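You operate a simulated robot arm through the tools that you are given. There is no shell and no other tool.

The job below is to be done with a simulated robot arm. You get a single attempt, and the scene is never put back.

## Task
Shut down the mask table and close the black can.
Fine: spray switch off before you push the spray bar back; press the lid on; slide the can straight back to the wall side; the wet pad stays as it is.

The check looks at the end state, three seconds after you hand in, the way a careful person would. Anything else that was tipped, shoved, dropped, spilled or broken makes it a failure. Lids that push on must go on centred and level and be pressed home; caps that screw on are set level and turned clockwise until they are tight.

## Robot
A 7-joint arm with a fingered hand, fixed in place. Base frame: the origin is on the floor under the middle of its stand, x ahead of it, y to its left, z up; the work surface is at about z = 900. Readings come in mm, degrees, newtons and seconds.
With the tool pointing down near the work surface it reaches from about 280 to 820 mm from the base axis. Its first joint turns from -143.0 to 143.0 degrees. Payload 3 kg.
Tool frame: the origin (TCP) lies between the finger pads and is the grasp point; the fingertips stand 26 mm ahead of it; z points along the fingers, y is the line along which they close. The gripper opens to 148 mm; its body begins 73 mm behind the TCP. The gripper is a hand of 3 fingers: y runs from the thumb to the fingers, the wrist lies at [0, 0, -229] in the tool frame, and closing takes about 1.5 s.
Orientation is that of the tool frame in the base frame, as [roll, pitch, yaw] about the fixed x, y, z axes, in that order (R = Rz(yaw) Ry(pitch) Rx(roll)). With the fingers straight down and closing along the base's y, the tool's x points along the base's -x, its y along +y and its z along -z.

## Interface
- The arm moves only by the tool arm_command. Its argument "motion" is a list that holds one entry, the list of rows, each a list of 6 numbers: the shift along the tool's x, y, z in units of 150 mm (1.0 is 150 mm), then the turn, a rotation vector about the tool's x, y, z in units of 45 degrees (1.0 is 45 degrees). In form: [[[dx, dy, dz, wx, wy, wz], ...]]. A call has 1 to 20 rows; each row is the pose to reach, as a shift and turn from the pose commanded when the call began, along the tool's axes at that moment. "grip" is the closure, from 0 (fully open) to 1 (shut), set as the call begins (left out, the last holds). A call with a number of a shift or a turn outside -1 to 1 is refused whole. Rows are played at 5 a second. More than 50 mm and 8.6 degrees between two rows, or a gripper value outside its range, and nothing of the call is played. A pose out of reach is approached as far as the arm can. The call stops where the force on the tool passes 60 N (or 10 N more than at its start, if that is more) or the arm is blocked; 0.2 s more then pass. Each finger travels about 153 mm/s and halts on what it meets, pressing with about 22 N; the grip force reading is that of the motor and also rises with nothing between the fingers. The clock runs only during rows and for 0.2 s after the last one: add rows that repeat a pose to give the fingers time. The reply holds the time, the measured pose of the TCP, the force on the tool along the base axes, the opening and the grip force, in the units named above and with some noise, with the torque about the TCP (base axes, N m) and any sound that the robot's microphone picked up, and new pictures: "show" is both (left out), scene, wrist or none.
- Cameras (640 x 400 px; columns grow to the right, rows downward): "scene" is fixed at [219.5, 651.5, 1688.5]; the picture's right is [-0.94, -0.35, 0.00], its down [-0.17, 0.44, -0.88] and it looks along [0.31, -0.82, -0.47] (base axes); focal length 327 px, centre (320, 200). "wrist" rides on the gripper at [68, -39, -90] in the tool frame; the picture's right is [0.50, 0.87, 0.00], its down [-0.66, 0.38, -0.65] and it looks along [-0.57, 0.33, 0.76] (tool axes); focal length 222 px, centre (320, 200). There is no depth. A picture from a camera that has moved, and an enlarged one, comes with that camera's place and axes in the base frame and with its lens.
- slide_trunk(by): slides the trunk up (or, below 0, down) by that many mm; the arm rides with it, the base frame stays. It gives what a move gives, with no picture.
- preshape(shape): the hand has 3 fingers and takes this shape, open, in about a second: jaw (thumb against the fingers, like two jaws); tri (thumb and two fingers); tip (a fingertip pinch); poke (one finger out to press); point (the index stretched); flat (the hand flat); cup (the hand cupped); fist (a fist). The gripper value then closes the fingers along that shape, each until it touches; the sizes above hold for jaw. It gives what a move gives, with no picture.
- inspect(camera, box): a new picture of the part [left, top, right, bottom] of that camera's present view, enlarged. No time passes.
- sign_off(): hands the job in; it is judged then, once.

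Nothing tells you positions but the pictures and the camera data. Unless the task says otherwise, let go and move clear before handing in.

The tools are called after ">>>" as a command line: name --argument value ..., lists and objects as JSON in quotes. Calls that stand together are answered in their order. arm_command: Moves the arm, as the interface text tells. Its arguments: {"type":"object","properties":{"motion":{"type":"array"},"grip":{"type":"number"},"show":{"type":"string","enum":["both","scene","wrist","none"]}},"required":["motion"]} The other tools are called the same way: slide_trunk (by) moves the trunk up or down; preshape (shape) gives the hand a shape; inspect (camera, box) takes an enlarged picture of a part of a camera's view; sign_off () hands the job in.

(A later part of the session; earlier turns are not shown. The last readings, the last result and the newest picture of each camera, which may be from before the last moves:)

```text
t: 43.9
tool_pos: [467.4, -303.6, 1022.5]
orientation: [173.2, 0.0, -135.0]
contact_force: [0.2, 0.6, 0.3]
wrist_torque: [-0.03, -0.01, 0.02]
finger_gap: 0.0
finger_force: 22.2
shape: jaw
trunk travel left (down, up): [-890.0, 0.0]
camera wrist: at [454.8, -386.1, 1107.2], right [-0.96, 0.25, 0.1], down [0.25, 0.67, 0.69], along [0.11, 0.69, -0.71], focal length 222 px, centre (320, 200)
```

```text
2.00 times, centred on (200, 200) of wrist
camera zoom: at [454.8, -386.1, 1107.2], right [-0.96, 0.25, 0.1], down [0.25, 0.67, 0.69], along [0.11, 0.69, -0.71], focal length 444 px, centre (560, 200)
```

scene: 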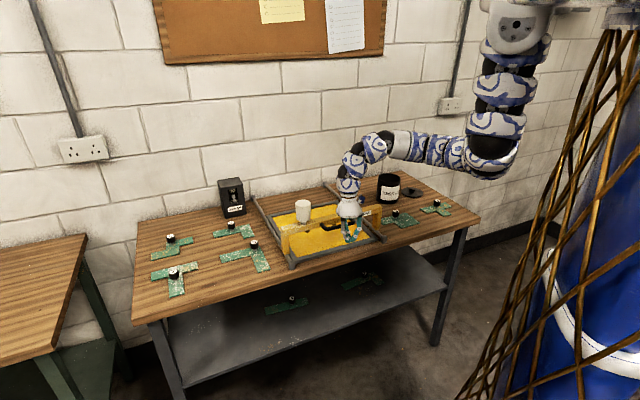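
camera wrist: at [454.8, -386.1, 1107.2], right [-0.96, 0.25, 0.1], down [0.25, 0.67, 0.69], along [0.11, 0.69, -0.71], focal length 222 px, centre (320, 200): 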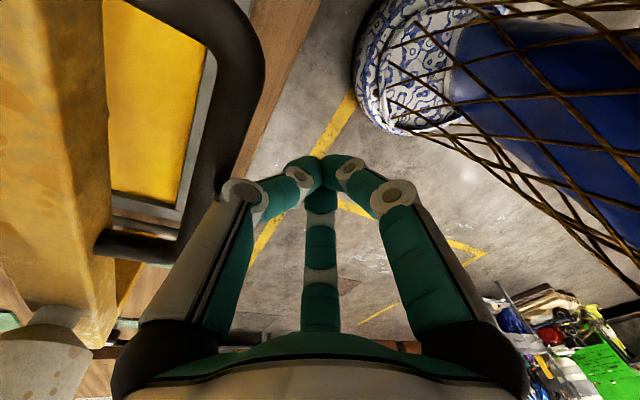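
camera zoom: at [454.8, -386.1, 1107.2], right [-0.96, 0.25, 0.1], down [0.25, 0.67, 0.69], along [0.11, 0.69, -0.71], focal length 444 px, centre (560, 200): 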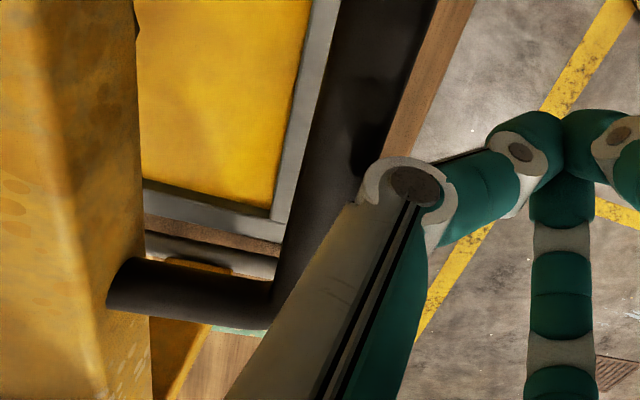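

The thumb knuckle is level with the handle and almost touching it. I'll start pushing straight back and watch the force.

>>> arm_command --motion '[[[0, -0.07, -0.008, 0, 0, 0], [0, -0.14, -0.017, 0, 0, 0], [0, -0.21, -0.025, 0, 0, 0], [0, -0.28, -0.034, 0, 0, 0], [0, -0.35, -0.042, 0, 0, 0]]]'

>>> inspect --camera "scene" --box '[270, 130, 420, 260]'

```text
t: 45.1
tool_pos: [504.2, -341.0, 1022.2]
orientation: [173.1, 0.1, -135.0]
contact_force: [-1.4, 0.6, 3.0]
wrist_torque: [-0.12, -0.09, -0.01]
finger_gap: 0.3
finger_force: 22.0
shape: jaw
trunk travel left (down, up): [-890.0, 0.0]
camera wrist: at [492.1, -423.0, 1106.5], right [-0.96, 0.25, 0.1], down [0.25, 0.67, 0.69], along [0.11, 0.69, -0.71], focal length 222 px, centre (320, 200)
```

scene: 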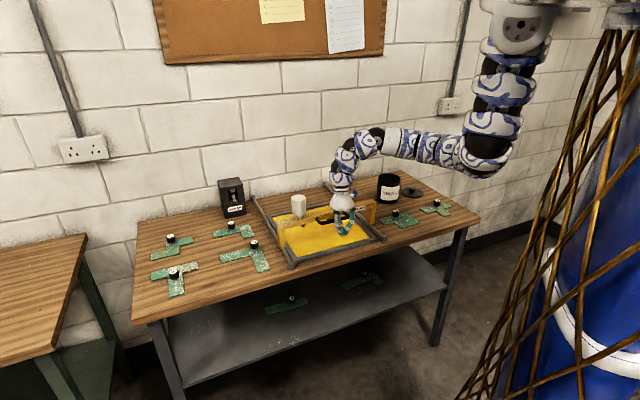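
wrist: 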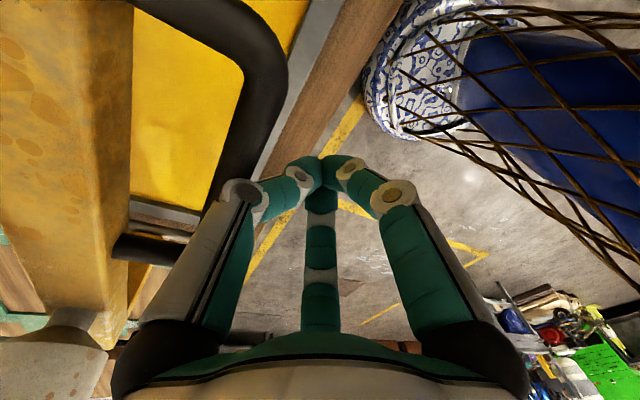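

```text
3.08 times, centred on (345, 195) of scene
camera zoom: at [219.5, 651.5, 1688.5], right [-0.94, -0.35, 0.0], down [-0.17, 0.44, -0.88], along [0.31, -0.82, -0.47], focal length 1007 px, centre (243, 215)
```

zoom: 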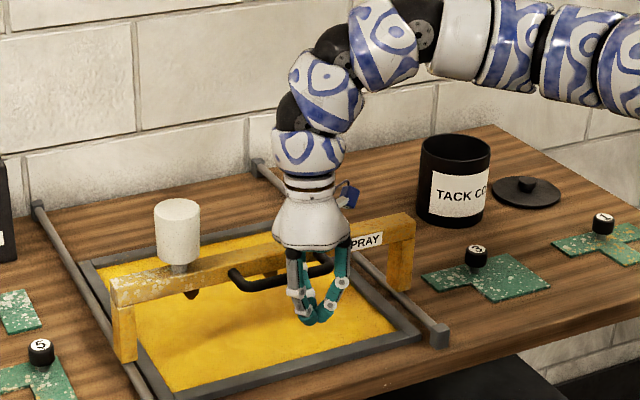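

The bar slides easily at about 3 N and stays square. I'll keep pushing while gradually flattening the hand.

>>> arm_command --motion '[[[0, -0.093, -0.006, 0.027, 0, 0], [0, -0.187, -0.012, 0.053, 0, 0], [0, -0.28, -0.018, 0.08, 0, 0], [0, -0.373, -0.024, 0.107, 0, 0], [0, -0.467, -0.03, 0.133, 0, 0], [0, -0.56, -0.035, 0.16, 0, 0], [0, -0.653, -0.041, 0.187, 0, 0], [0, -0.747, -0.047, 0.213, 0, 0], [0, -0.84, -0.053, 0.24, 0, 0], [0, -0.933, -0.059, 0.267, 0, 0]]]'

>>> inspect --camera "scene" --box '[240, 120, 420, 270]'

```text
t: 47.3
tool_pos: [603.9, -438.9, 1012.7]
orientation: [-174.8, 0.0, -135.1]
contact_force: [-0.4, 1.0, 0.9]
wrist_torque: [-0.02, -0.03, 0.01]
finger_gap: 0.0
finger_force: 22.0
shape: jaw
trunk travel left (down, up): [-890.0, 0.0]
camera wrist: at [578.1, -509.0, 1107.5], right [-0.96, 0.26, -0.08], down [0.15, 0.77, 0.62], along [0.22, 0.58, -0.78], focal length 222 px, centre (320, 200)
```

scene: 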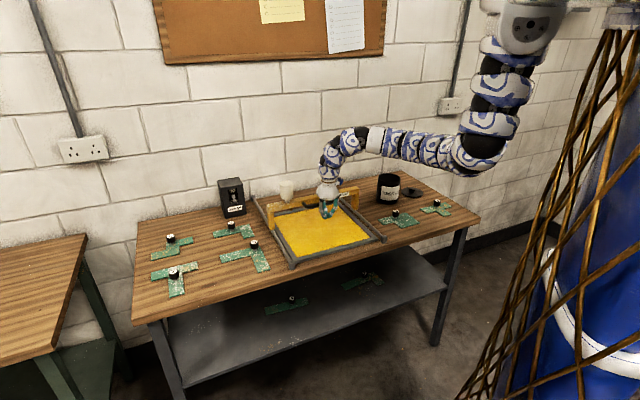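
wrist: 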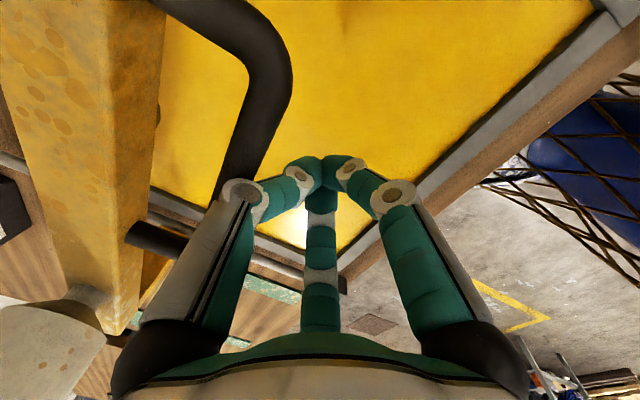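

```text
2.67 times, centred on (330, 195) of scene
camera zoom: at [219.5, 651.5, 1688.5], right [-0.94, -0.35, 0.0], down [-0.17, 0.44, -0.88], along [0.31, -0.82, -0.47], focal length 873 px, centre (293, 213)
```

zoom: 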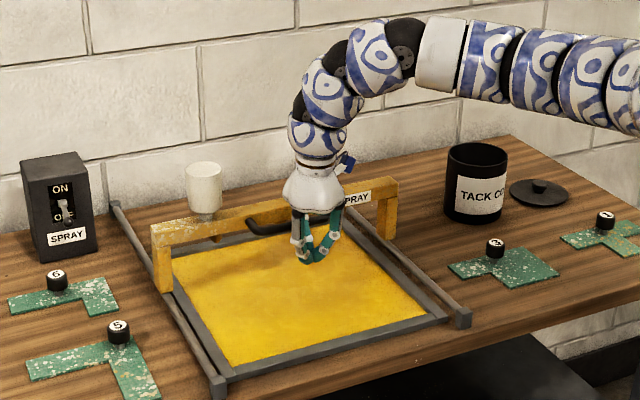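

>>> arm_command --motion '[[[0, -0.092, 0.017, 0.056, 0, 0], [0, -0.185, 0.033, 0.111, 0, 0], [0, -0.277, 0.05, 0.167, 0, 0], [0, -0.369, 0.066, 0.222, 0, 0], [0, -0.462, 0.083, 0.278, 0, 0], [0, -0.554, 0.099, 0.333, 0, 0], [0, -0.646, 0.116, 0.389, 0, 0], [0, -0.738, 0.132, 0.444, 0, 0], [0, -0.831, 0.149, 0.5, 0, 0], [0, -0.923, 0.165, 0.556, 0, 0]]]'

>>> inspect --camera "scene" --box '[220, 110, 400, 260]'

```text
t: 49.5
tool_pos: [705.0, -538.6, 1001.5]
orientation: [-149.7, 0.1, -135.0]
contact_force: [0.2, 0.5, -0.3]
wrist_torque: [-0.06, -0.02, -0.02]
finger_gap: 0.0
finger_force: 22.1
shape: jaw
trunk travel left (down, up): [-890.0, 0.0]
camera wrist: at [647.4, -578.5, 1100.1], right [-0.88, 0.18, -0.44], down [0.0, 0.93, 0.37], along [0.47, 0.33, -0.82], focal length 222 px, centre (320, 200)
```

scene: 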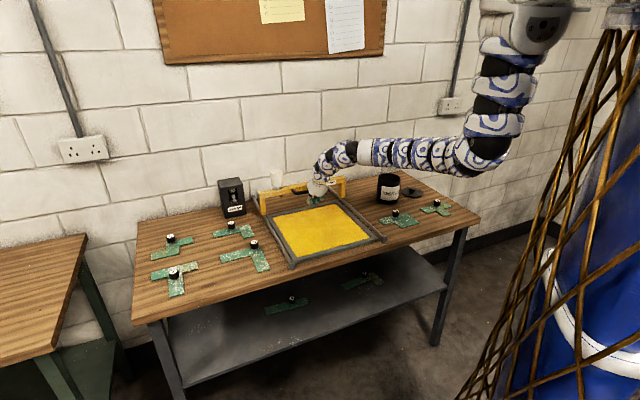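
wrist: 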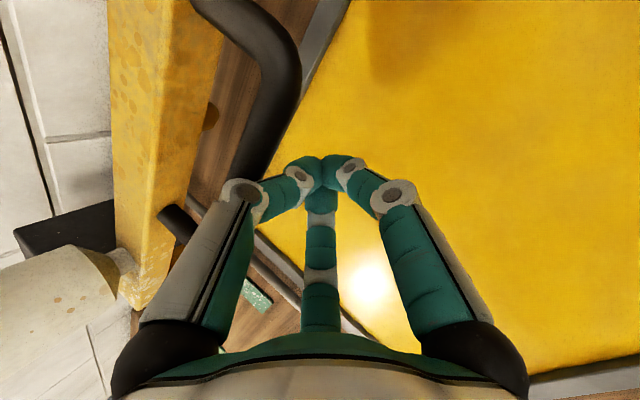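

```text
2.67 times, centred on (310, 185) of scene
camera zoom: at [219.5, 651.5, 1688.5], right [-0.94, -0.35, 0.0], down [-0.17, 0.44, -0.88], along [0.31, -0.82, -0.47], focal length 873 px, centre (347, 240)
```

zoom: 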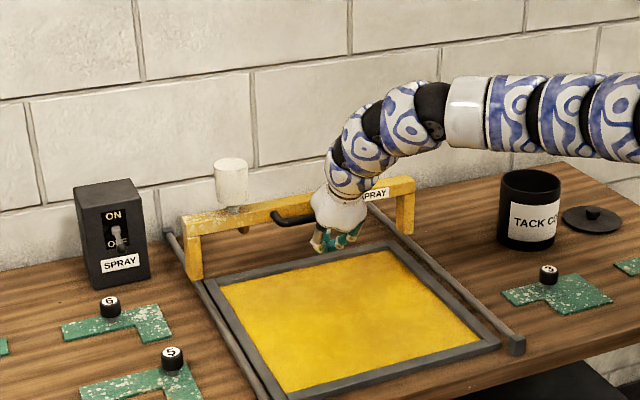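

The bar has moved well back with about 165 mm to go. I'll retreat slightly, raise the hand and lower the trunk to gain reach for the rest of the push.

>>> arm_command --motion '[[[0, 0.145, -0.083, 0, 0, 0], [0, 0.076, -0.204, 0, 0, 0], [0, 0.007, -0.324, 0, 0, 0], [0, -0.061, -0.445, 0, 0, 0], [0, -0.13, -0.566, 0, 0, 0], [0, -0.199, -0.686, 0, 0, 0], [0, -0.268, -0.807, 0, 0, 0]]]' --show "none"

>>> slide_trunk --by -125

>>> arm_command --motion '[[[0, -0.069, -0.121, 0, 0, 0], [0, -0.138, -0.241, 0, 0, 0], [0, -0.206, -0.362, 0, 0, 0], [0, -0.275, -0.483, 0, 0, 0], [0, -0.344, -0.603, 0, 0, 0], [0, -0.413, -0.724, 0, 0, 0]]]'

```text
t: 51.1
tool_pos: [684.5, -520.5, 1126.9]
orientation: [-149.9, 0.0, -135.0]
contact_force: [-0.3, -0.8, -0.6]
wrist_torque: [-0.02, 0.0, 0.03]
finger_gap: 0.1
finger_force: 22.4
shape: jaw
trunk travel left (down, up): [-890.0, 0.0]
```

```text
t: 52.6
tool_pos: [684.7, -519.6, 1001.2]
orientation: [-149.8, 0.0, -134.9]
contact_force: [0.1, -0.5, 1.0]
wrist_torque: [-0.01, 0.0, -0.01]
finger_gap: 0.2
finger_force: 22.0
shape: jaw
trunk travel left (down, up): [-765.0, 125.0]
```

```text
t: 54.0
tool_pos: [682.0, -517.3, 1125.1]
orientation: [-149.8, -0.1, -135.0]
contact_force: [0.1, 0.6, 0.9]
wrist_torque: [-0.02, -0.03, -0.03]
finger_gap: 0.0
finger_force: 21.7
shape: jaw
trunk travel left (down, up): [-765.0, 125.0]
camera wrist: at [627.0, -559.2, 1223.2], right [-0.88, 0.17, -0.43], down [0.0, 0.93, 0.37], along [0.47, 0.33, -0.82], focal length 222 px, centre (320, 200)
```

scene: 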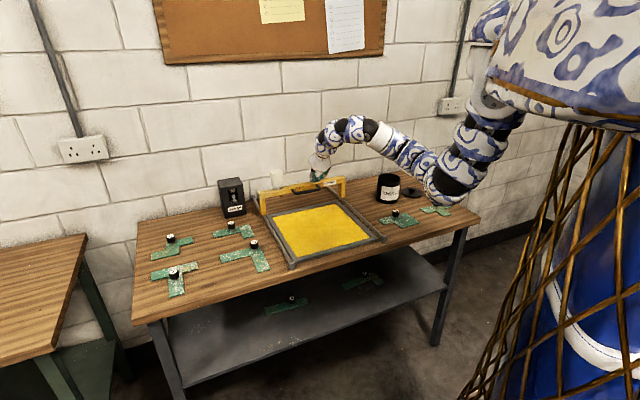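
wrist: 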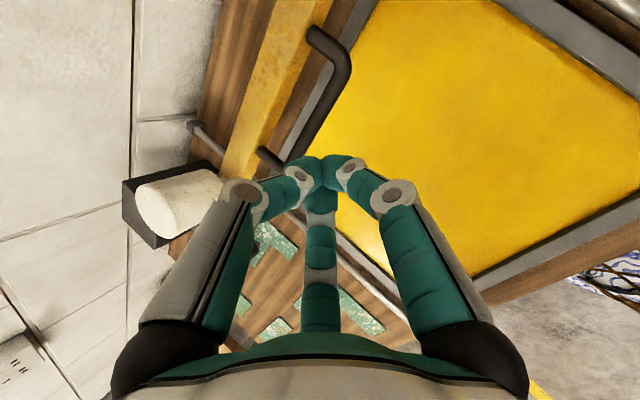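

>>> slide_trunk --by -125

>>> arm_command --motion '[[[0, 0, 0, 0, 0, 0]]]'

>>> inspect --camera "scene" --box '[220, 110, 520, 270]'

```text
t: 55.6
tool_pos: [683.4, -519.0, 1001.3]
orientation: [-149.9, -0.1, -134.9]
contact_force: [0.0, -0.2, -0.6]
wrist_torque: [0.01, -0.03, -0.03]
finger_gap: 0.0
finger_force: 21.8
shape: jaw
trunk travel left (down, up): [-640.0, 250.0]
```

```text
t: 56.0
tool_pos: [683.2, -518.4, 999.4]
orientation: [-149.8, 0.0, -134.9]
contact_force: [-0.1, 0.4, -0.1]
wrist_torque: [0.0, 0.0, 0.03]
finger_gap: 0.0
finger_force: 21.6
shape: jaw
trunk travel left (down, up): [-640.0, 250.0]
camera wrist: at [627.2, -559.2, 1098.3], right [-0.88, 0.18, -0.43], down [0.0, 0.93, 0.37], along [0.47, 0.33, -0.82], focal length 222 px, centre (320, 200)
```

scene: 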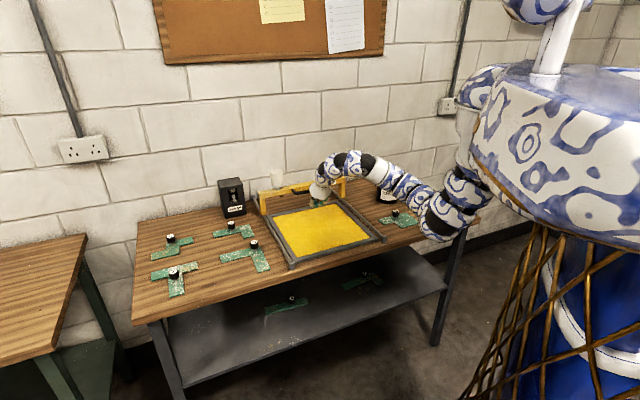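
wrist: 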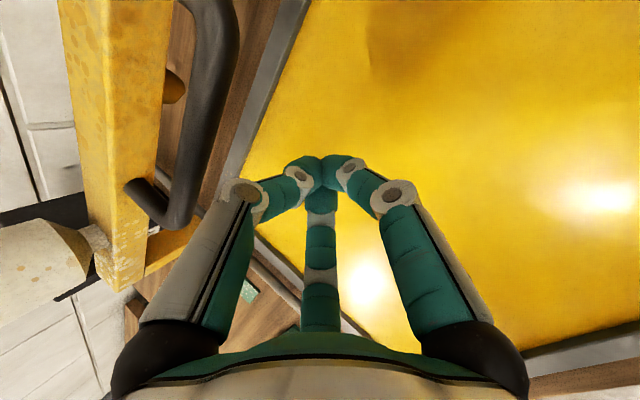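

```text
2.13 times, centred on (370, 190) of scene
camera zoom: at [219.5, 651.5, 1688.5], right [-0.94, -0.35, 0.0], down [-0.17, 0.44, -0.88], along [0.31, -0.82, -0.47], focal length 698 px, centre (213, 221)
```

zoom: 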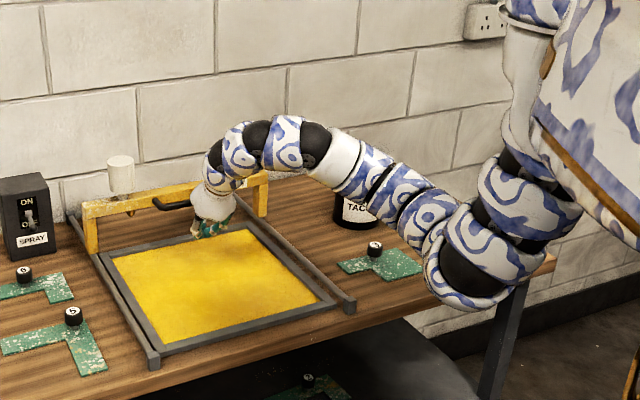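

>>> arm_command --motion '[[[0, -0.08, 0.048, 0.022, 0, 0], [0, -0.16, 0.096, 0.044, 0, 0], [0, -0.24, 0.144, 0.067, 0, 0], [0, -0.32, 0.192, 0.089, 0, 0], [0, -0.4, 0.24, 0.111, 0, 0], [0, -0.48, 0.287, 0.133, 0, 0], [0, -0.56, 0.335, 0.155, 0, 0], [0, -0.64, 0.383, 0.178, 0, 0], [0, -0.72, 0.431, 0.2, 0, 0], [0, -0.8, 0.479, 0.222, 0, 0]]]'

>>> inspect --camera "scene" --box '[220, 140, 400, 260]'

```text
t: 58.2
tool_pos: [781.4, -618.0, 998.4]
orientation: [-139.8, -0.1, -135.0]
contact_force: [0.0, 1.4, 0.1]
wrist_torque: [-0.01, 0.0, 0.01]
finger_gap: 0.0
finger_force: 22.2
shape: jaw
trunk travel left (down, up): [-640.0, 250.0]
camera wrist: at [714.4, -646.7, 1093.1], right [-0.82, 0.11, -0.56], down [-0.04, 0.97, 0.25], along [0.57, 0.23, -0.79], focal length 222 px, centre (320, 200)
```

scene: 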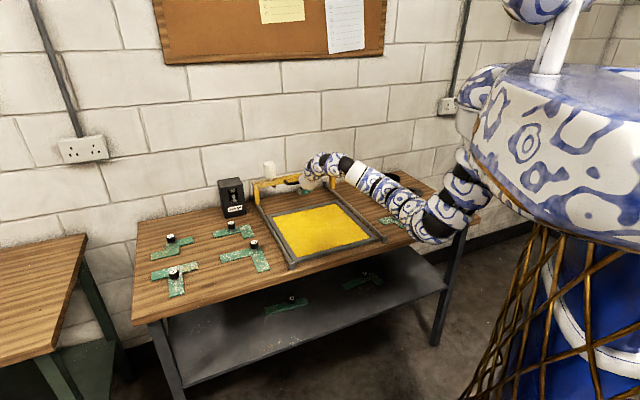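
wrist: 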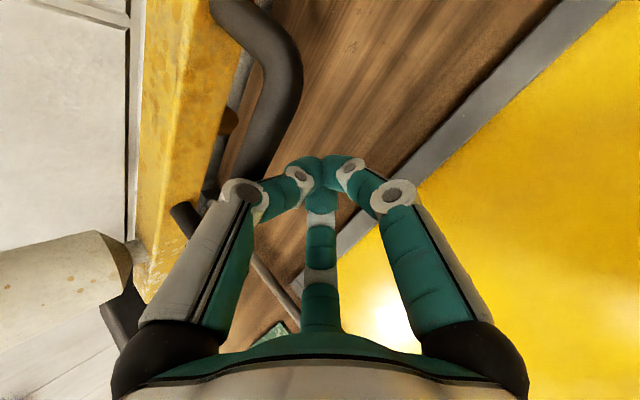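

```text
3.33 times, centred on (310, 200) of scene
camera zoom: at [219.5, 651.5, 1688.5], right [-0.94, -0.35, 0.0], down [-0.17, 0.44, -0.88], along [0.31, -0.82, -0.47], focal length 1091 px, centre (353, 200)
```

zoom: 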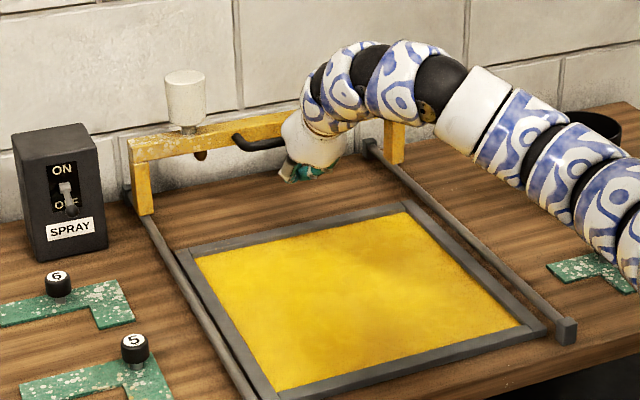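

The bar is close to its rear stops. I'll finish in small steps and watch for the force rise.

>>> arm_command --motion '[[[0, -0.04, 0.037, 0.01, 0, 0], [0, -0.08, 0.073, 0.02, 0, 0], [0, -0.12, 0.11, 0.03, 0, 0]]]'

>>> inspect --camera "scene" --box '[240, 150, 360, 230]'

```text
t: 59.2
tool_pos: [795.5, -630.2, 1000.5]
orientation: [-138.7, -0.2, -134.9]
contact_force: [-44.0, 37.0, 11.6]
wrist_torque: [-1.25, -1.2, -0.35]
finger_gap: 0.0
finger_force: 22.1
shape: jaw
trunk travel left (down, up): [-640.0, 250.0]
stopped in row 3: the force on the tool passed its limit at 61 N (the readings are from after the stop); the commanded pose is now the measured one
camera wrist: at [726.8, -657.5, 1093.8], right [-0.81, 0.1, -0.57], down [-0.05, 0.97, 0.24], along [0.58, 0.22, -0.78], focal length 222 px, centre (320, 200)
```

scene: 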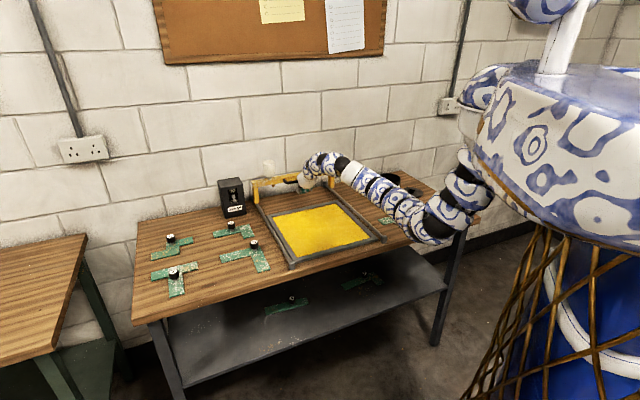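
wrist: 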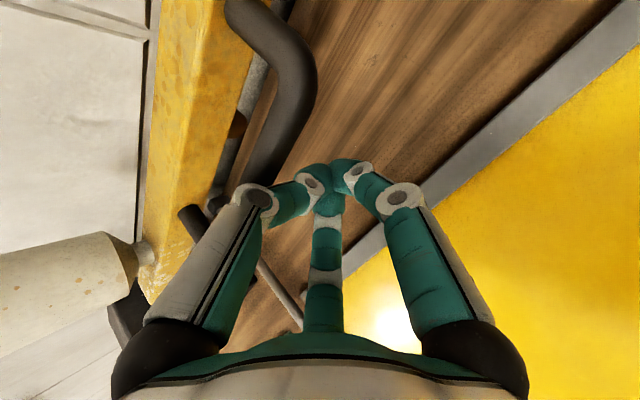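

```text
5.00 times, centred on (300, 190) of scene
camera zoom: at [219.5, 651.5, 1688.5], right [-0.94, -0.35, 0.0], down [-0.17, 0.44, -0.88], along [0.31, -0.82, -0.47], focal length 1637 px, centre (420, 250)
```

zoom: 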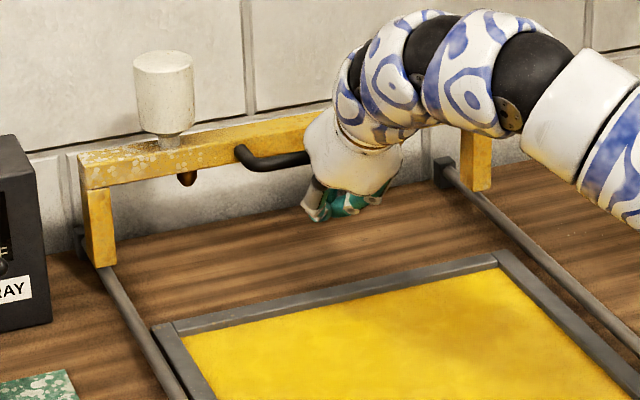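

The bar has reached its rear stops with a firm contact. I'll back the hand off and verify the bar stays.

>>> arm_command --motion '[[[0, 0.05, -0.044, 0, 0, 0], [0, 0.15, -0.131, 0, 0, 0], [0, 0.3, -0.261, 0, 0, 0], [0, 0.45, -0.392, 0, 0, 0], [0, 0.6, -0.522, 0, 0, 0]]]'

>>> inspect --camera "scene" --box '[240, 150, 360, 230]'

```text
t: 60.4
tool_pos: [714.7, -550.2, 994.5]
orientation: [-138.7, -0.1, -134.9]
contact_force: [0.8, -0.2, 0.0]
wrist_torque: [-0.02, 0.0, -0.01]
finger_gap: 0.0
finger_force: 22.5
shape: jaw
trunk travel left (down, up): [-640.0, 250.0]
camera wrist: at [645.2, -577.0, 1088.3], right [-0.81, 0.11, -0.57], down [-0.04, 0.97, 0.24], along [0.58, 0.22, -0.78], focal length 222 px, centre (320, 200)
```

scene: 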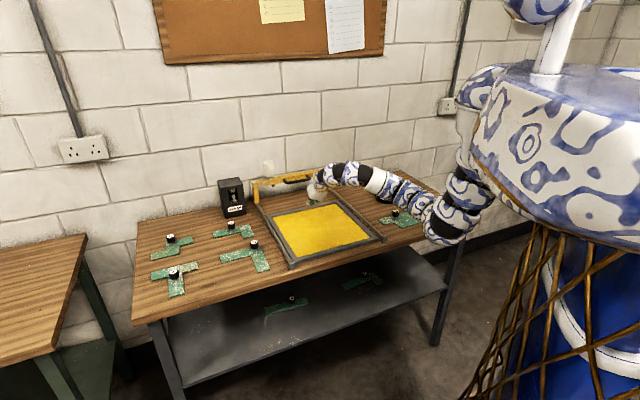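
wrist: 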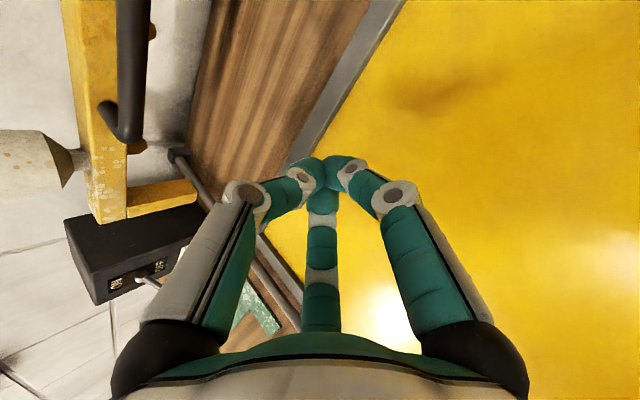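

```text
5.00 times, centred on (300, 190) of scene
camera zoom: at [219.5, 651.5, 1688.5], right [-0.94, -0.35, 0.0], down [-0.17, 0.44, -0.88], along [0.31, -0.82, -0.47], focal length 1637 px, centre (420, 250)
```

zoom: 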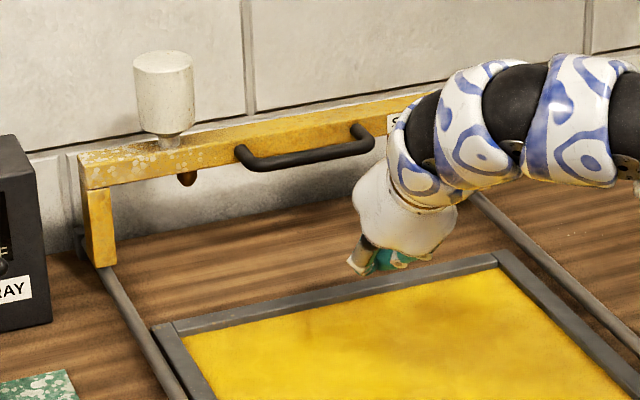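

The spray bar is parked at the back and the switch is off. Next is the lid: I'll raise the hand and move right toward it at a safe height.

>>> arm_command --motion '[[[0, -0.06, -0.137, 0, 0, 0], [0, -0.124, -0.275, 0, 0, 0], [0, -0.186, -0.412, 0, 0, 0], [0, -0.249, -0.55, 0, 0, 0], [0, -0.311, -0.687, 0, 0, 0], [0, -0.373, -0.825, 0, 0, 0]]]' --show "none"

>>> arm_command --motion '[[[0.16, 0, 0, 0, 0, 0], [0.32, 0, 0, 0, 0, 0], [0.48, 0, 0, 0, 0, 0], [0.64, 0, 0, 0, 0, 0], [0.8, 0, 0, 0, 0, 0], [0.98, 0, 0, 0, 0, 0]]]'

```text
t: 61.8
tool_pos: [688.2, -522.8, 1126.0]
orientation: [-138.8, -0.2, -135.0]
contact_force: [0.3, -0.4, 0.6]
wrist_torque: [0.04, -0.02, -0.02]
finger_gap: 0.0
finger_force: 22.1
shape: jaw
trunk travel left (down, up): [-640.0, 250.0]
```

```text
t: 63.2
tool_pos: [583.2, -626.3, 1125.4]
orientation: [-138.8, 0.0, -134.8]
contact_force: [-0.1, -0.7, 0.3]
wrist_torque: [-0.02, 0.02, 0.01]
finger_gap: 0.1
finger_force: 22.0
shape: jaw
trunk travel left (down, up): [-640.0, 250.0]
camera wrist: at [514.3, -653.7, 1219.7], right [-0.81, 0.1, -0.57], down [-0.04, 0.97, 0.24], along [0.58, 0.22, -0.78], focal length 222 px, centre (320, 200)
```

scene: 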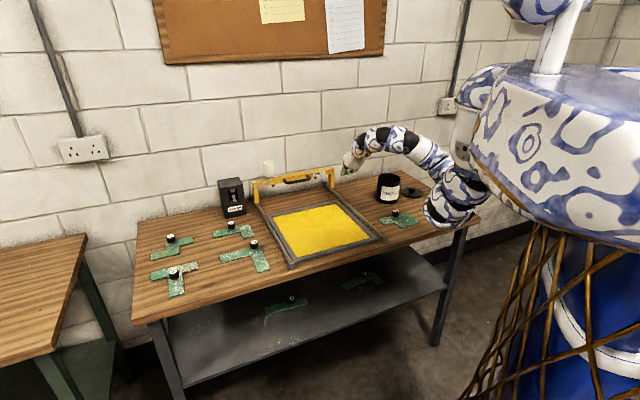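
wrist: 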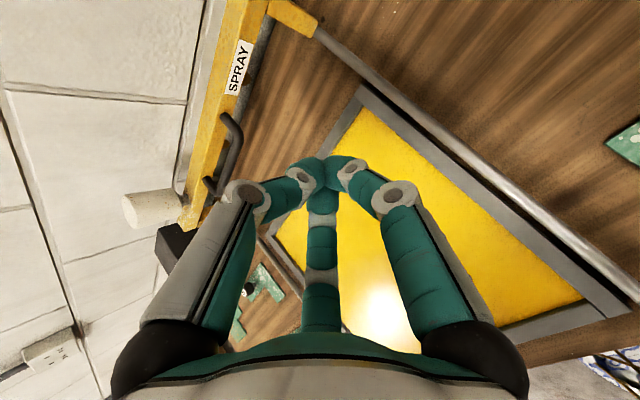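

>>> arm_command --motion '[[[0.114, 0, 0, -0.024, 0.011, -0.095], [0.228, 0, 0, -0.047, 0.022, -0.189], [0.341, 0, 0, -0.071, 0.033, -0.284], [0.455, 0, 0, -0.095, 0.044, -0.379], [0.569, 0, 0, -0.118, 0.055, -0.473], [0.683, 0, 0, -0.142, 0.066, -0.568], [0.796, 0, 0, -0.165, 0.077, -0.662], [0.91, 0, 0, -0.189, 0.088, -0.757]]]'

```text
t: 65.0
tool_pos: [486.0, -723.1, 1125.6]
orientation: [-152.8, -22.9, -108.6]
contact_force: [0.7, 1.2, -0.1]
wrist_torque: [-0.03, 0.01, -0.01]
finger_gap: 0.0
finger_force: 21.9
shape: jaw
trunk travel left (down, up): [-640.0, 250.0]
camera wrist: at [472.6, -745.2, 1243.0], right [-0.93, -0.34, -0.17], down [-0.36, 0.93, 0.12], along [0.11, 0.17, -0.98], focal length 222 px, centre (320, 200)
```

scene: 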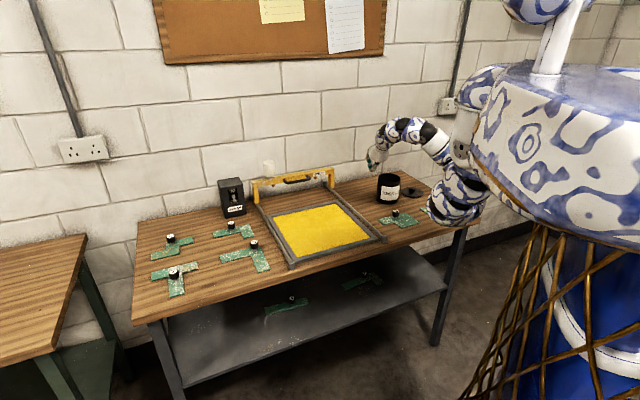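
wrist: 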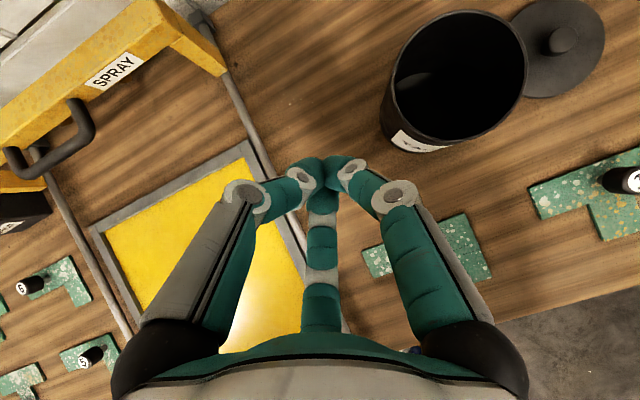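

The camera now looks almost straight down at the can and lid. I'll continue the turn and move toward the lid.

>>> arm_command --motion '[[[0.109, 0.056, 0.023, -0.024, 0.011, -0.095], [0.219, 0.112, 0.046, -0.047, 0.022, -0.189], [0.328, 0.168, 0.069, -0.071, 0.033, -0.284], [0.438, 0.224, 0.093, -0.095, 0.044, -0.379], [0.547, 0.28, 0.116, -0.118, 0.055, -0.473], [0.656, 0.336, 0.139, -0.142, 0.066, -0.568], [0.766, 0.392, 0.162, -0.165, 0.077, -0.662], [0.875, 0.448, 0.185, -0.189, 0.088, -0.757]]]'

```text
t: 66.8
tool_pos: [395.2, -844.3, 1125.9]
orientation: [179.9, -35.1, -71.7]
contact_force: [0.0, 0.1, -0.1]
wrist_torque: [0.0, 0.02, 0.03]
finger_gap: 0.1
finger_force: 21.7
shape: jaw
trunk travel left (down, up): [-640.0, 250.0]
camera wrist: at [434.1, -835.5, 1238.5], right [-0.69, -0.66, 0.29], down [-0.64, 0.75, 0.16], along [-0.32, -0.08, -0.94], focal length 222 px, centre (320, 200)
```

scene: 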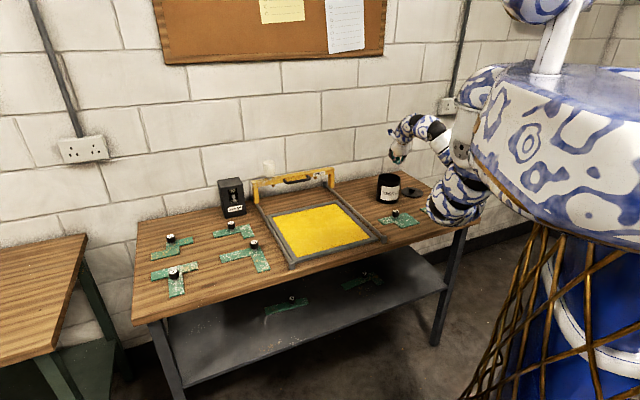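
wrist: 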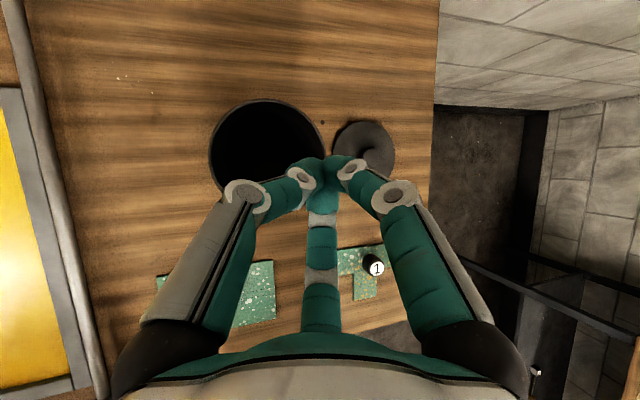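

>>> inspect --camera "wrist" --box '[180, 80, 440, 240]'

>>> inspect --camera "scene" --box '[360, 100, 500, 240]'

```text
2.46 times, centred on (310, 160) of wrist
camera zoom: at [434.1, -835.5, 1238.5], right [-0.69, -0.66, 0.29], down [-0.64, 0.75, 0.16], along [-0.32, -0.08, -0.94], focal length 547 px, centre (345, 298)
```

zoom: 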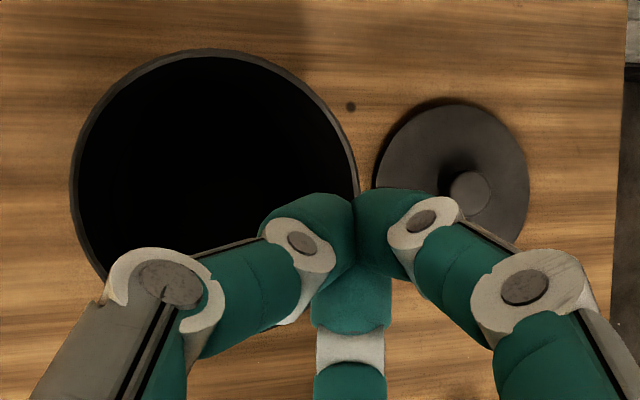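

```text
2.86 times, centred on (430, 170) of scene
camera zoom: at [219.5, 651.5, 1688.5], right [-0.94, -0.35, 0.0], down [-0.17, 0.44, -0.88], along [0.31, -0.82, -0.47], focal length 935 px, centre (6, 286)
```

zoom: 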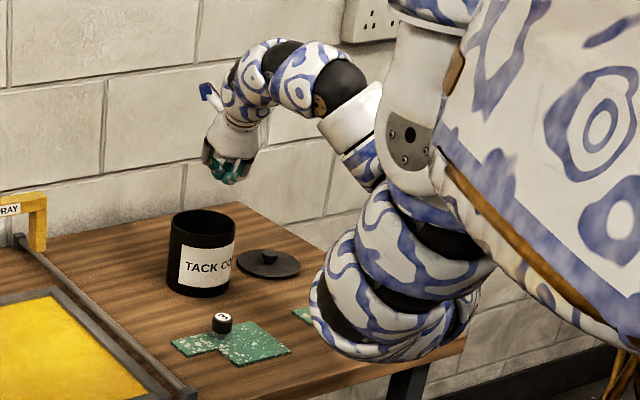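

>>> inspect --camera "wrist" --box '[320, 100, 420, 180]'

>>> inspect --camera "scene" --box '[370, 160, 430, 210]'

```text
5.00 times, centred on (370, 140) of wrist
camera zoom: at [434.1, -835.5, 1238.5], right [-0.69, -0.66, 0.29], down [-0.64, 0.75, 0.16], along [-0.32, -0.08, -0.94], focal length 1111 px, centre (70, 500)
```

zoom: 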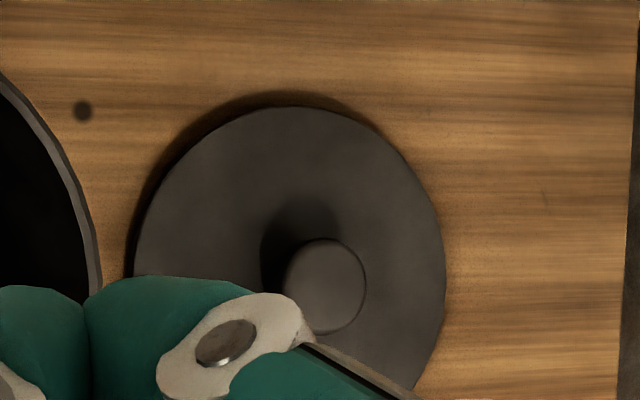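

```text
8.00 times, centred on (400, 185) of scene
camera zoom: at [219.5, 651.5, 1688.5], right [-0.94, -0.35, 0.0], down [-0.17, 0.44, -0.88], along [0.31, -0.82, -0.47], focal length 2619 px, centre (-320, 320)
```

zoom: 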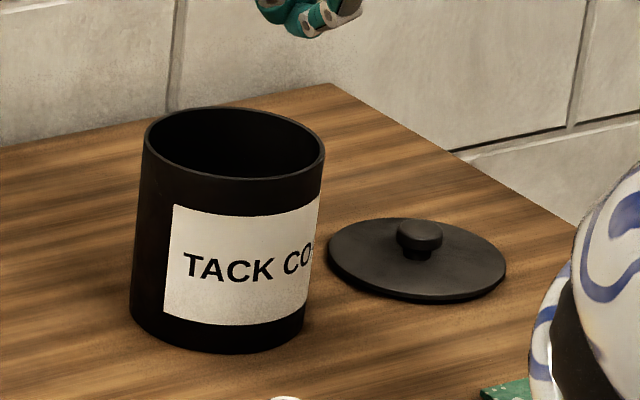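

I've refined the knob position to about (312,-965) with its top near z≈926. I'll move above it with the hand still closed.

>>> arm_command --motion '[[[0.005, 0.13, 0.06, 0, 0, 0], [0.01, 0.26, 0.14, 0, 0, 0], [0.015, 0.39, 0.26, 0, 0, 0], [0.02, 0.52, 0.42, 0, 0, 0], [0.03, 0.65, 0.6, 0, 0, 0], [0.035, 0.779, 0.8, 0, 0, 0], [0.04, 0.779, 0.973, 0, 0, 0]]]' --show "none"

>>> arm_command --motion '[[[0, 0, 0, 0, 0, 0], [0, 0, 0, 0, 0, 0], [0, 0, 0, 0, 0, 0], [0, 0, 0, 0, 0, 0]]]' --grip 0.5

>>> inspect --camera "wrist" --box '[180, 80, 460, 260]'

>>> inspect --camera "scene" --box '[360, 120, 460, 220]'

```text
t: 68.4
tool_pos: [311.3, -963.7, 1011.4]
orientation: [179.7, -35.0, -71.7]
contact_force: [0.4, -0.3, -0.5]
wrist_torque: [-0.03, 0.01, 0.02]
finger_gap: 0.2
finger_force: 21.7
shape: jaw
trunk travel left (down, up): [-640.0, 250.0]
```

```text
t: 69.4
tool_pos: [312.4, -963.7, 1010.3]
orientation: [180.0, -35.1, -71.8]
contact_force: [-0.3, -0.6, 0.6]
wrist_torque: [-0.03, -0.04, -0.01]
finger_gap: 73.8
finger_force: 0.1
shape: jaw
trunk travel left (down, up): [-640.0, 250.0]
camera wrist: at [350.7, -956.0, 1123.5], right [-0.69, -0.66, 0.29], down [-0.64, 0.75, 0.16], along [-0.32, -0.08, -0.94], focal length 222 px, centre (320, 200)
```

scene: 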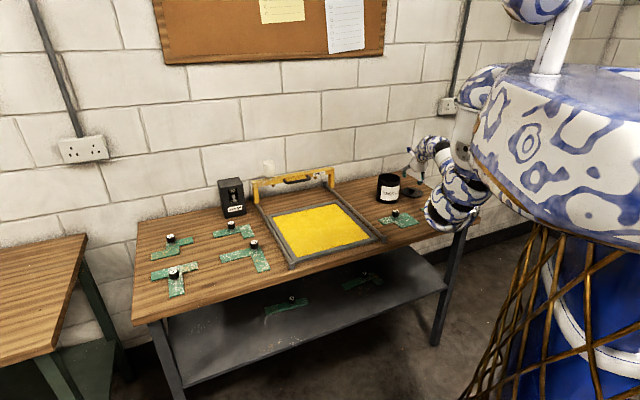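
wrist: 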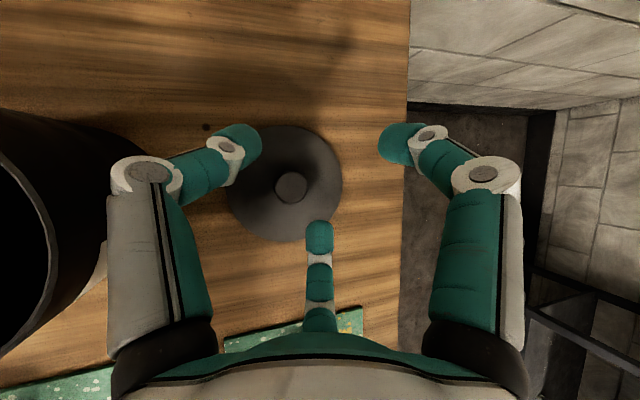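

```text
2.22 times, centred on (320, 170) of wrist
camera zoom: at [350.7, -956.0, 1123.5], right [-0.69, -0.66, 0.29], down [-0.64, 0.75, 0.16], along [-0.32, -0.08, -0.94], focal length 494 px, centre (320, 267)
```

zoom: 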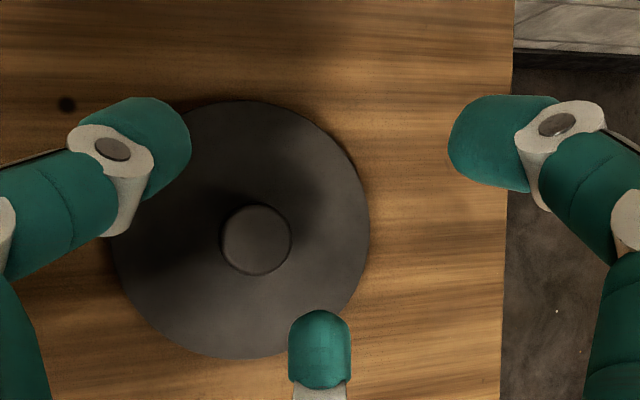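

```text
4.00 times, centred on (410, 170) of scene
camera zoom: at [219.5, 651.5, 1688.5], right [-0.94, -0.35, 0.0], down [-0.17, 0.44, -0.88], along [0.31, -0.82, -0.47], focal length 1309 px, centre (-40, 320)
```

zoom: 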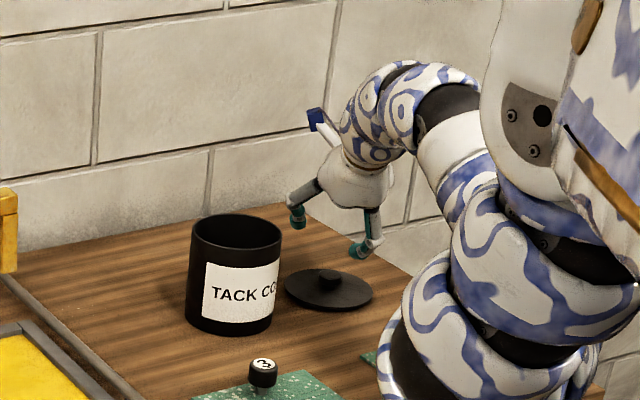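

The fingers close radially like a three-jaw chuck, so a steeper hand would grip the knob better. I'll raise the hand and lower the trunk so I can reach the lid with the hand nearly vertical.

>>> arm_command --motion '[[[0.083, 0, -0.118, 0, 0, 0], [0.166, 0, -0.236, 0, 0, 0], [0.249, 0, -0.355, 0, 0, 0], [0.332, 0, -0.473, 0, 0, 0], [0.415, 0, -0.591, 0, 0, 0], [0.498, 0, -0.709, 0, 0, 0]]]' --show "none"

>>> slide_trunk --by -130

>>> arm_command --motion '[[[0, 0, 0, 0, 0, 0]]]'

>>> inspect --camera "scene" --box '[340, 100, 540, 260]'

```text
t: 70.8
tool_pos: [312.1, -965.3, 1139.8]
orientation: [179.8, -35.1, -71.6]
contact_force: [-0.1, -0.6, -1.4]
wrist_torque: [0.0, -0.01, -0.03]
finger_gap: 73.7
finger_force: 0.1
shape: jaw
trunk travel left (down, up): [-640.0, 250.0]
```

```text
t: 72.3
tool_pos: [313.1, -964.7, 1009.5]
orientation: [179.9, -35.2, -71.7]
contact_force: [-0.6, 0.3, 0.7]
wrist_torque: [0.01, 0.02, -0.01]
finger_gap: 73.6
finger_force: 0.0
shape: jaw
trunk travel left (down, up): [-510.0, 380.0]
```

```text
t: 72.8
tool_pos: [313.5, -964.5, 1010.8]
orientation: [179.9, -35.0, -71.8]
contact_force: [-0.1, 0.3, -0.1]
wrist_torque: [-0.03, -0.01, 0.02]
finger_gap: 73.6
finger_force: 0.0
shape: jaw
trunk travel left (down, up): [-510.0, 380.0]
camera wrist: at [350.7, -955.8, 1122.6], right [-0.69, -0.66, 0.29], down [-0.64, 0.75, 0.16], along [-0.32, -0.08, -0.94], focal length 222 px, centre (320, 200)
```

scene: 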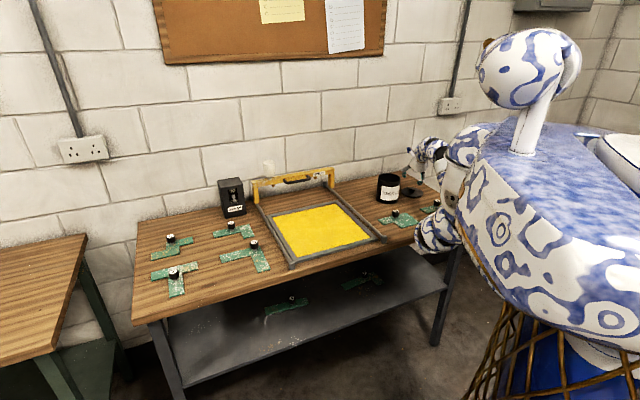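
wrist: 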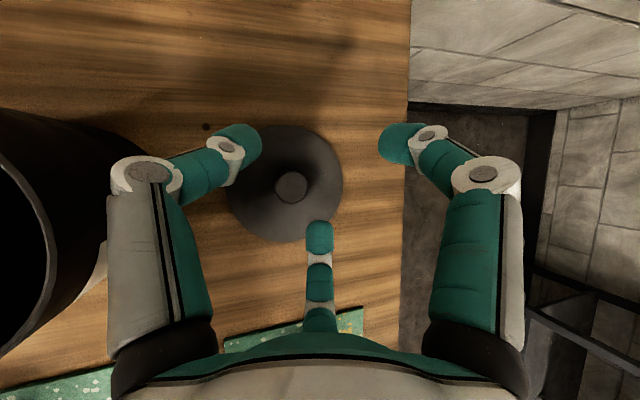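

```text
2.50 times, centred on (440, 180) of scene
camera zoom: at [219.5, 651.5, 1688.5], right [-0.94, -0.35, 0.0], down [-0.17, 0.44, -0.88], along [0.31, -0.82, -0.47], focal length 818 px, centre (20, 250)
```

zoom: 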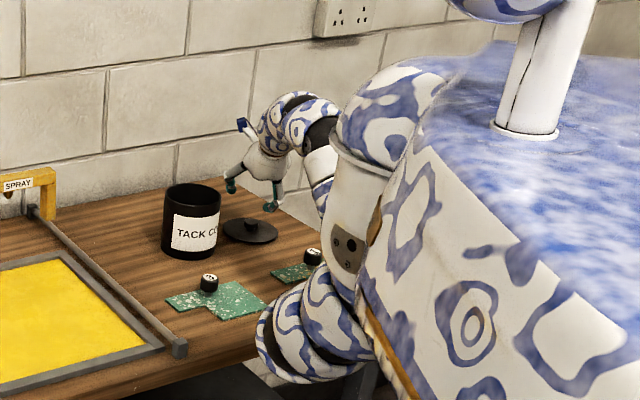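

The forearm clears the table edge. Now I'll steepen the hand to about 78° above the knob.

>>> arm_command --motion '[[[-0.02, 0.001, 0.02, 0, -0.102, 0], [-0.04, 0.002, 0.04, 0, -0.204, 0], [-0.065, 0.004, 0.06, 0, -0.307, 0], [-0.085, 0.005, 0.08, 0, -0.409, 0], [-0.108, 0.007, 0.095, 0, -0.511, 0]]]'

>>> inspect --camera "wrist" --box '[180, 80, 460, 260]'

>>> inspect --camera "scene" --box '[370, 130, 450, 210]'

```text
t: 74.0
tool_pos: [309.5, -959.1, 988.1]
orientation: [179.8, -12.1, -71.9]
contact_force: [-1.1, -0.8, -0.2]
wrist_torque: [-0.03, -0.02, 0.0]
finger_gap: 74.1
finger_force: 0.1
shape: jaw
trunk travel left (down, up): [-510.0, 380.0]
camera wrist: at [361.9, -992.8, 1091.1], right [-0.67, -0.73, 0.11], down [-0.6, 0.62, 0.5], along [-0.44, 0.27, -0.86], focal length 222 px, centre (320, 200)
```

scene: 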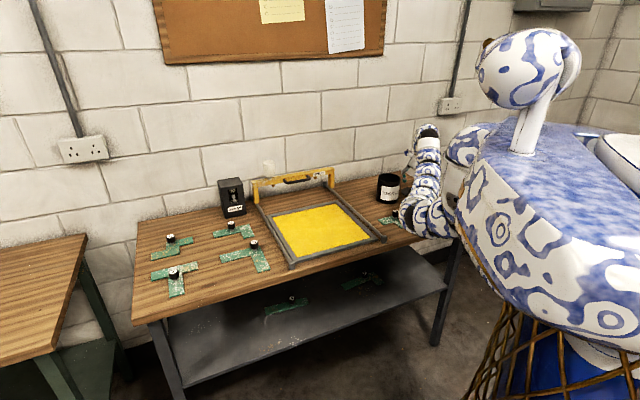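
wrist: 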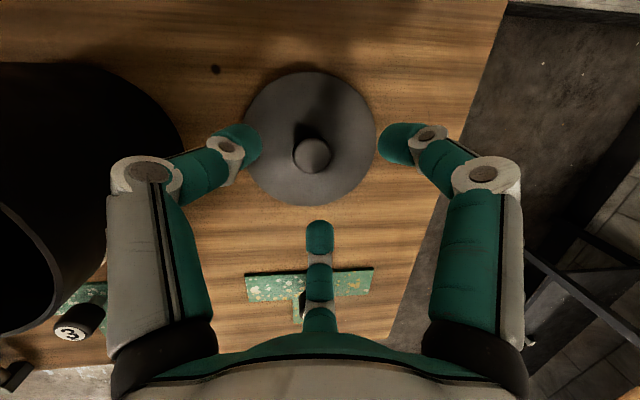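

```text
2.22 times, centred on (320, 170) of wrist
camera zoom: at [361.9, -992.8, 1091.1], right [-0.67, -0.73, 0.11], down [-0.6, 0.62, 0.5], along [-0.44, 0.27, -0.86], focal length 494 px, centre (320, 267)
```

zoom: 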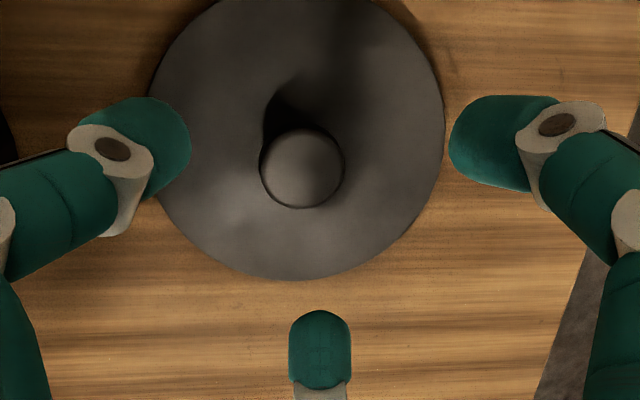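

```text
5.00 times, centred on (410, 170) of scene
camera zoom: at [219.5, 651.5, 1688.5], right [-0.94, -0.35, 0.0], down [-0.17, 0.44, -0.88], along [0.31, -0.82, -0.47], focal length 1637 px, centre (-130, 350)
```

zoom: 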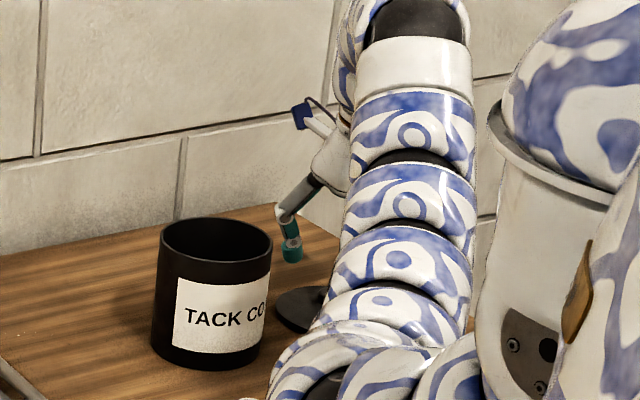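

The view confirms the knob at about (311,-962). I'll narrow the fingers somewhat and descend toward the knob in controlled steps.

>>> arm_command --motion '[[[-0.014, 0, 0.06, 0, 0, 0], [-0.028, -0.003, 0.12, 0, 0, 0], [-0.042, -0.005, 0.18, 0, 0, 0], [-0.056, -0.006, 0.24, 0, 0, 0]]]' --grip 0.64

>>> inspect --camera "wrist" --box '[180, 80, 460, 260]'

```text
t: 75.0
tool_pos: [310.2, -958.7, 950.5]
orientation: [179.8, -12.0, -71.9]
contact_force: [0.6, -0.4, 0.6]
wrist_torque: [0.01, -0.05, 0.03]
finger_gap: 53.7
finger_force: 0.1
shape: jaw
trunk travel left (down, up): [-510.0, 380.0]
camera wrist: at [361.9, -991.9, 1053.5], right [-0.67, -0.73, 0.11], down [-0.6, 0.62, 0.5], along [-0.44, 0.27, -0.86], focal length 222 px, centre (320, 200)
```

scene: 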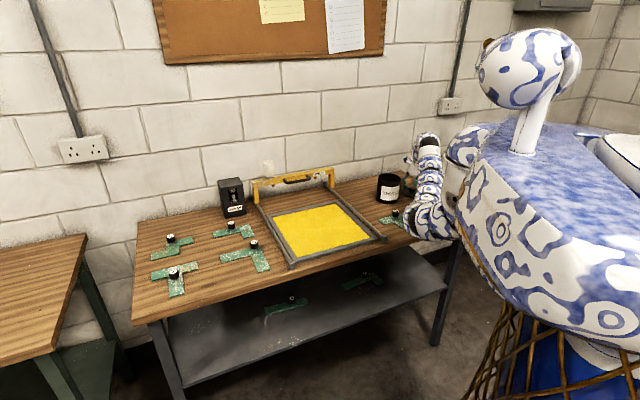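
wrist: 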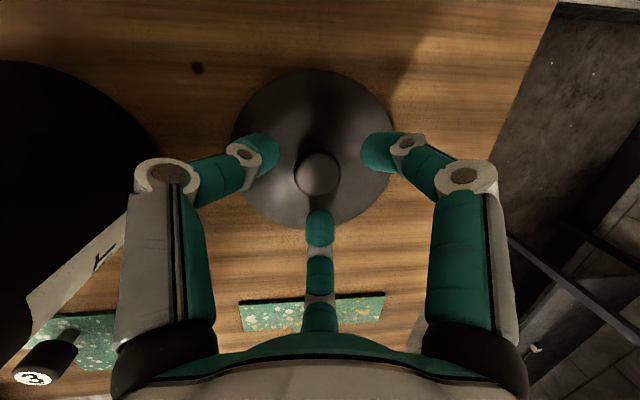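

```text
2.22 times, centred on (320, 170) of wrist
camera zoom: at [361.9, -991.9, 1053.5], right [-0.67, -0.73, 0.11], down [-0.6, 0.62, 0.5], along [-0.44, 0.27, -0.86], focal length 494 px, centre (320, 267)
```

zoom: 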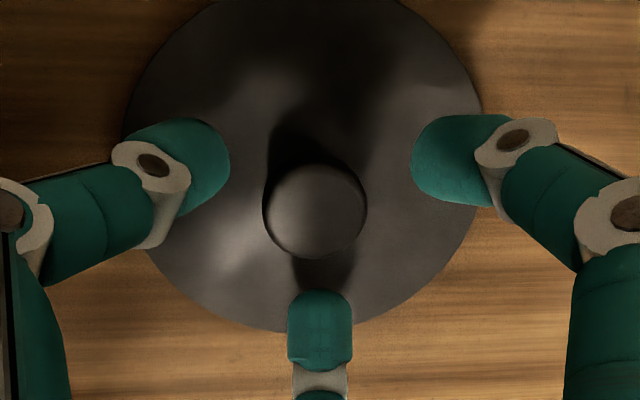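

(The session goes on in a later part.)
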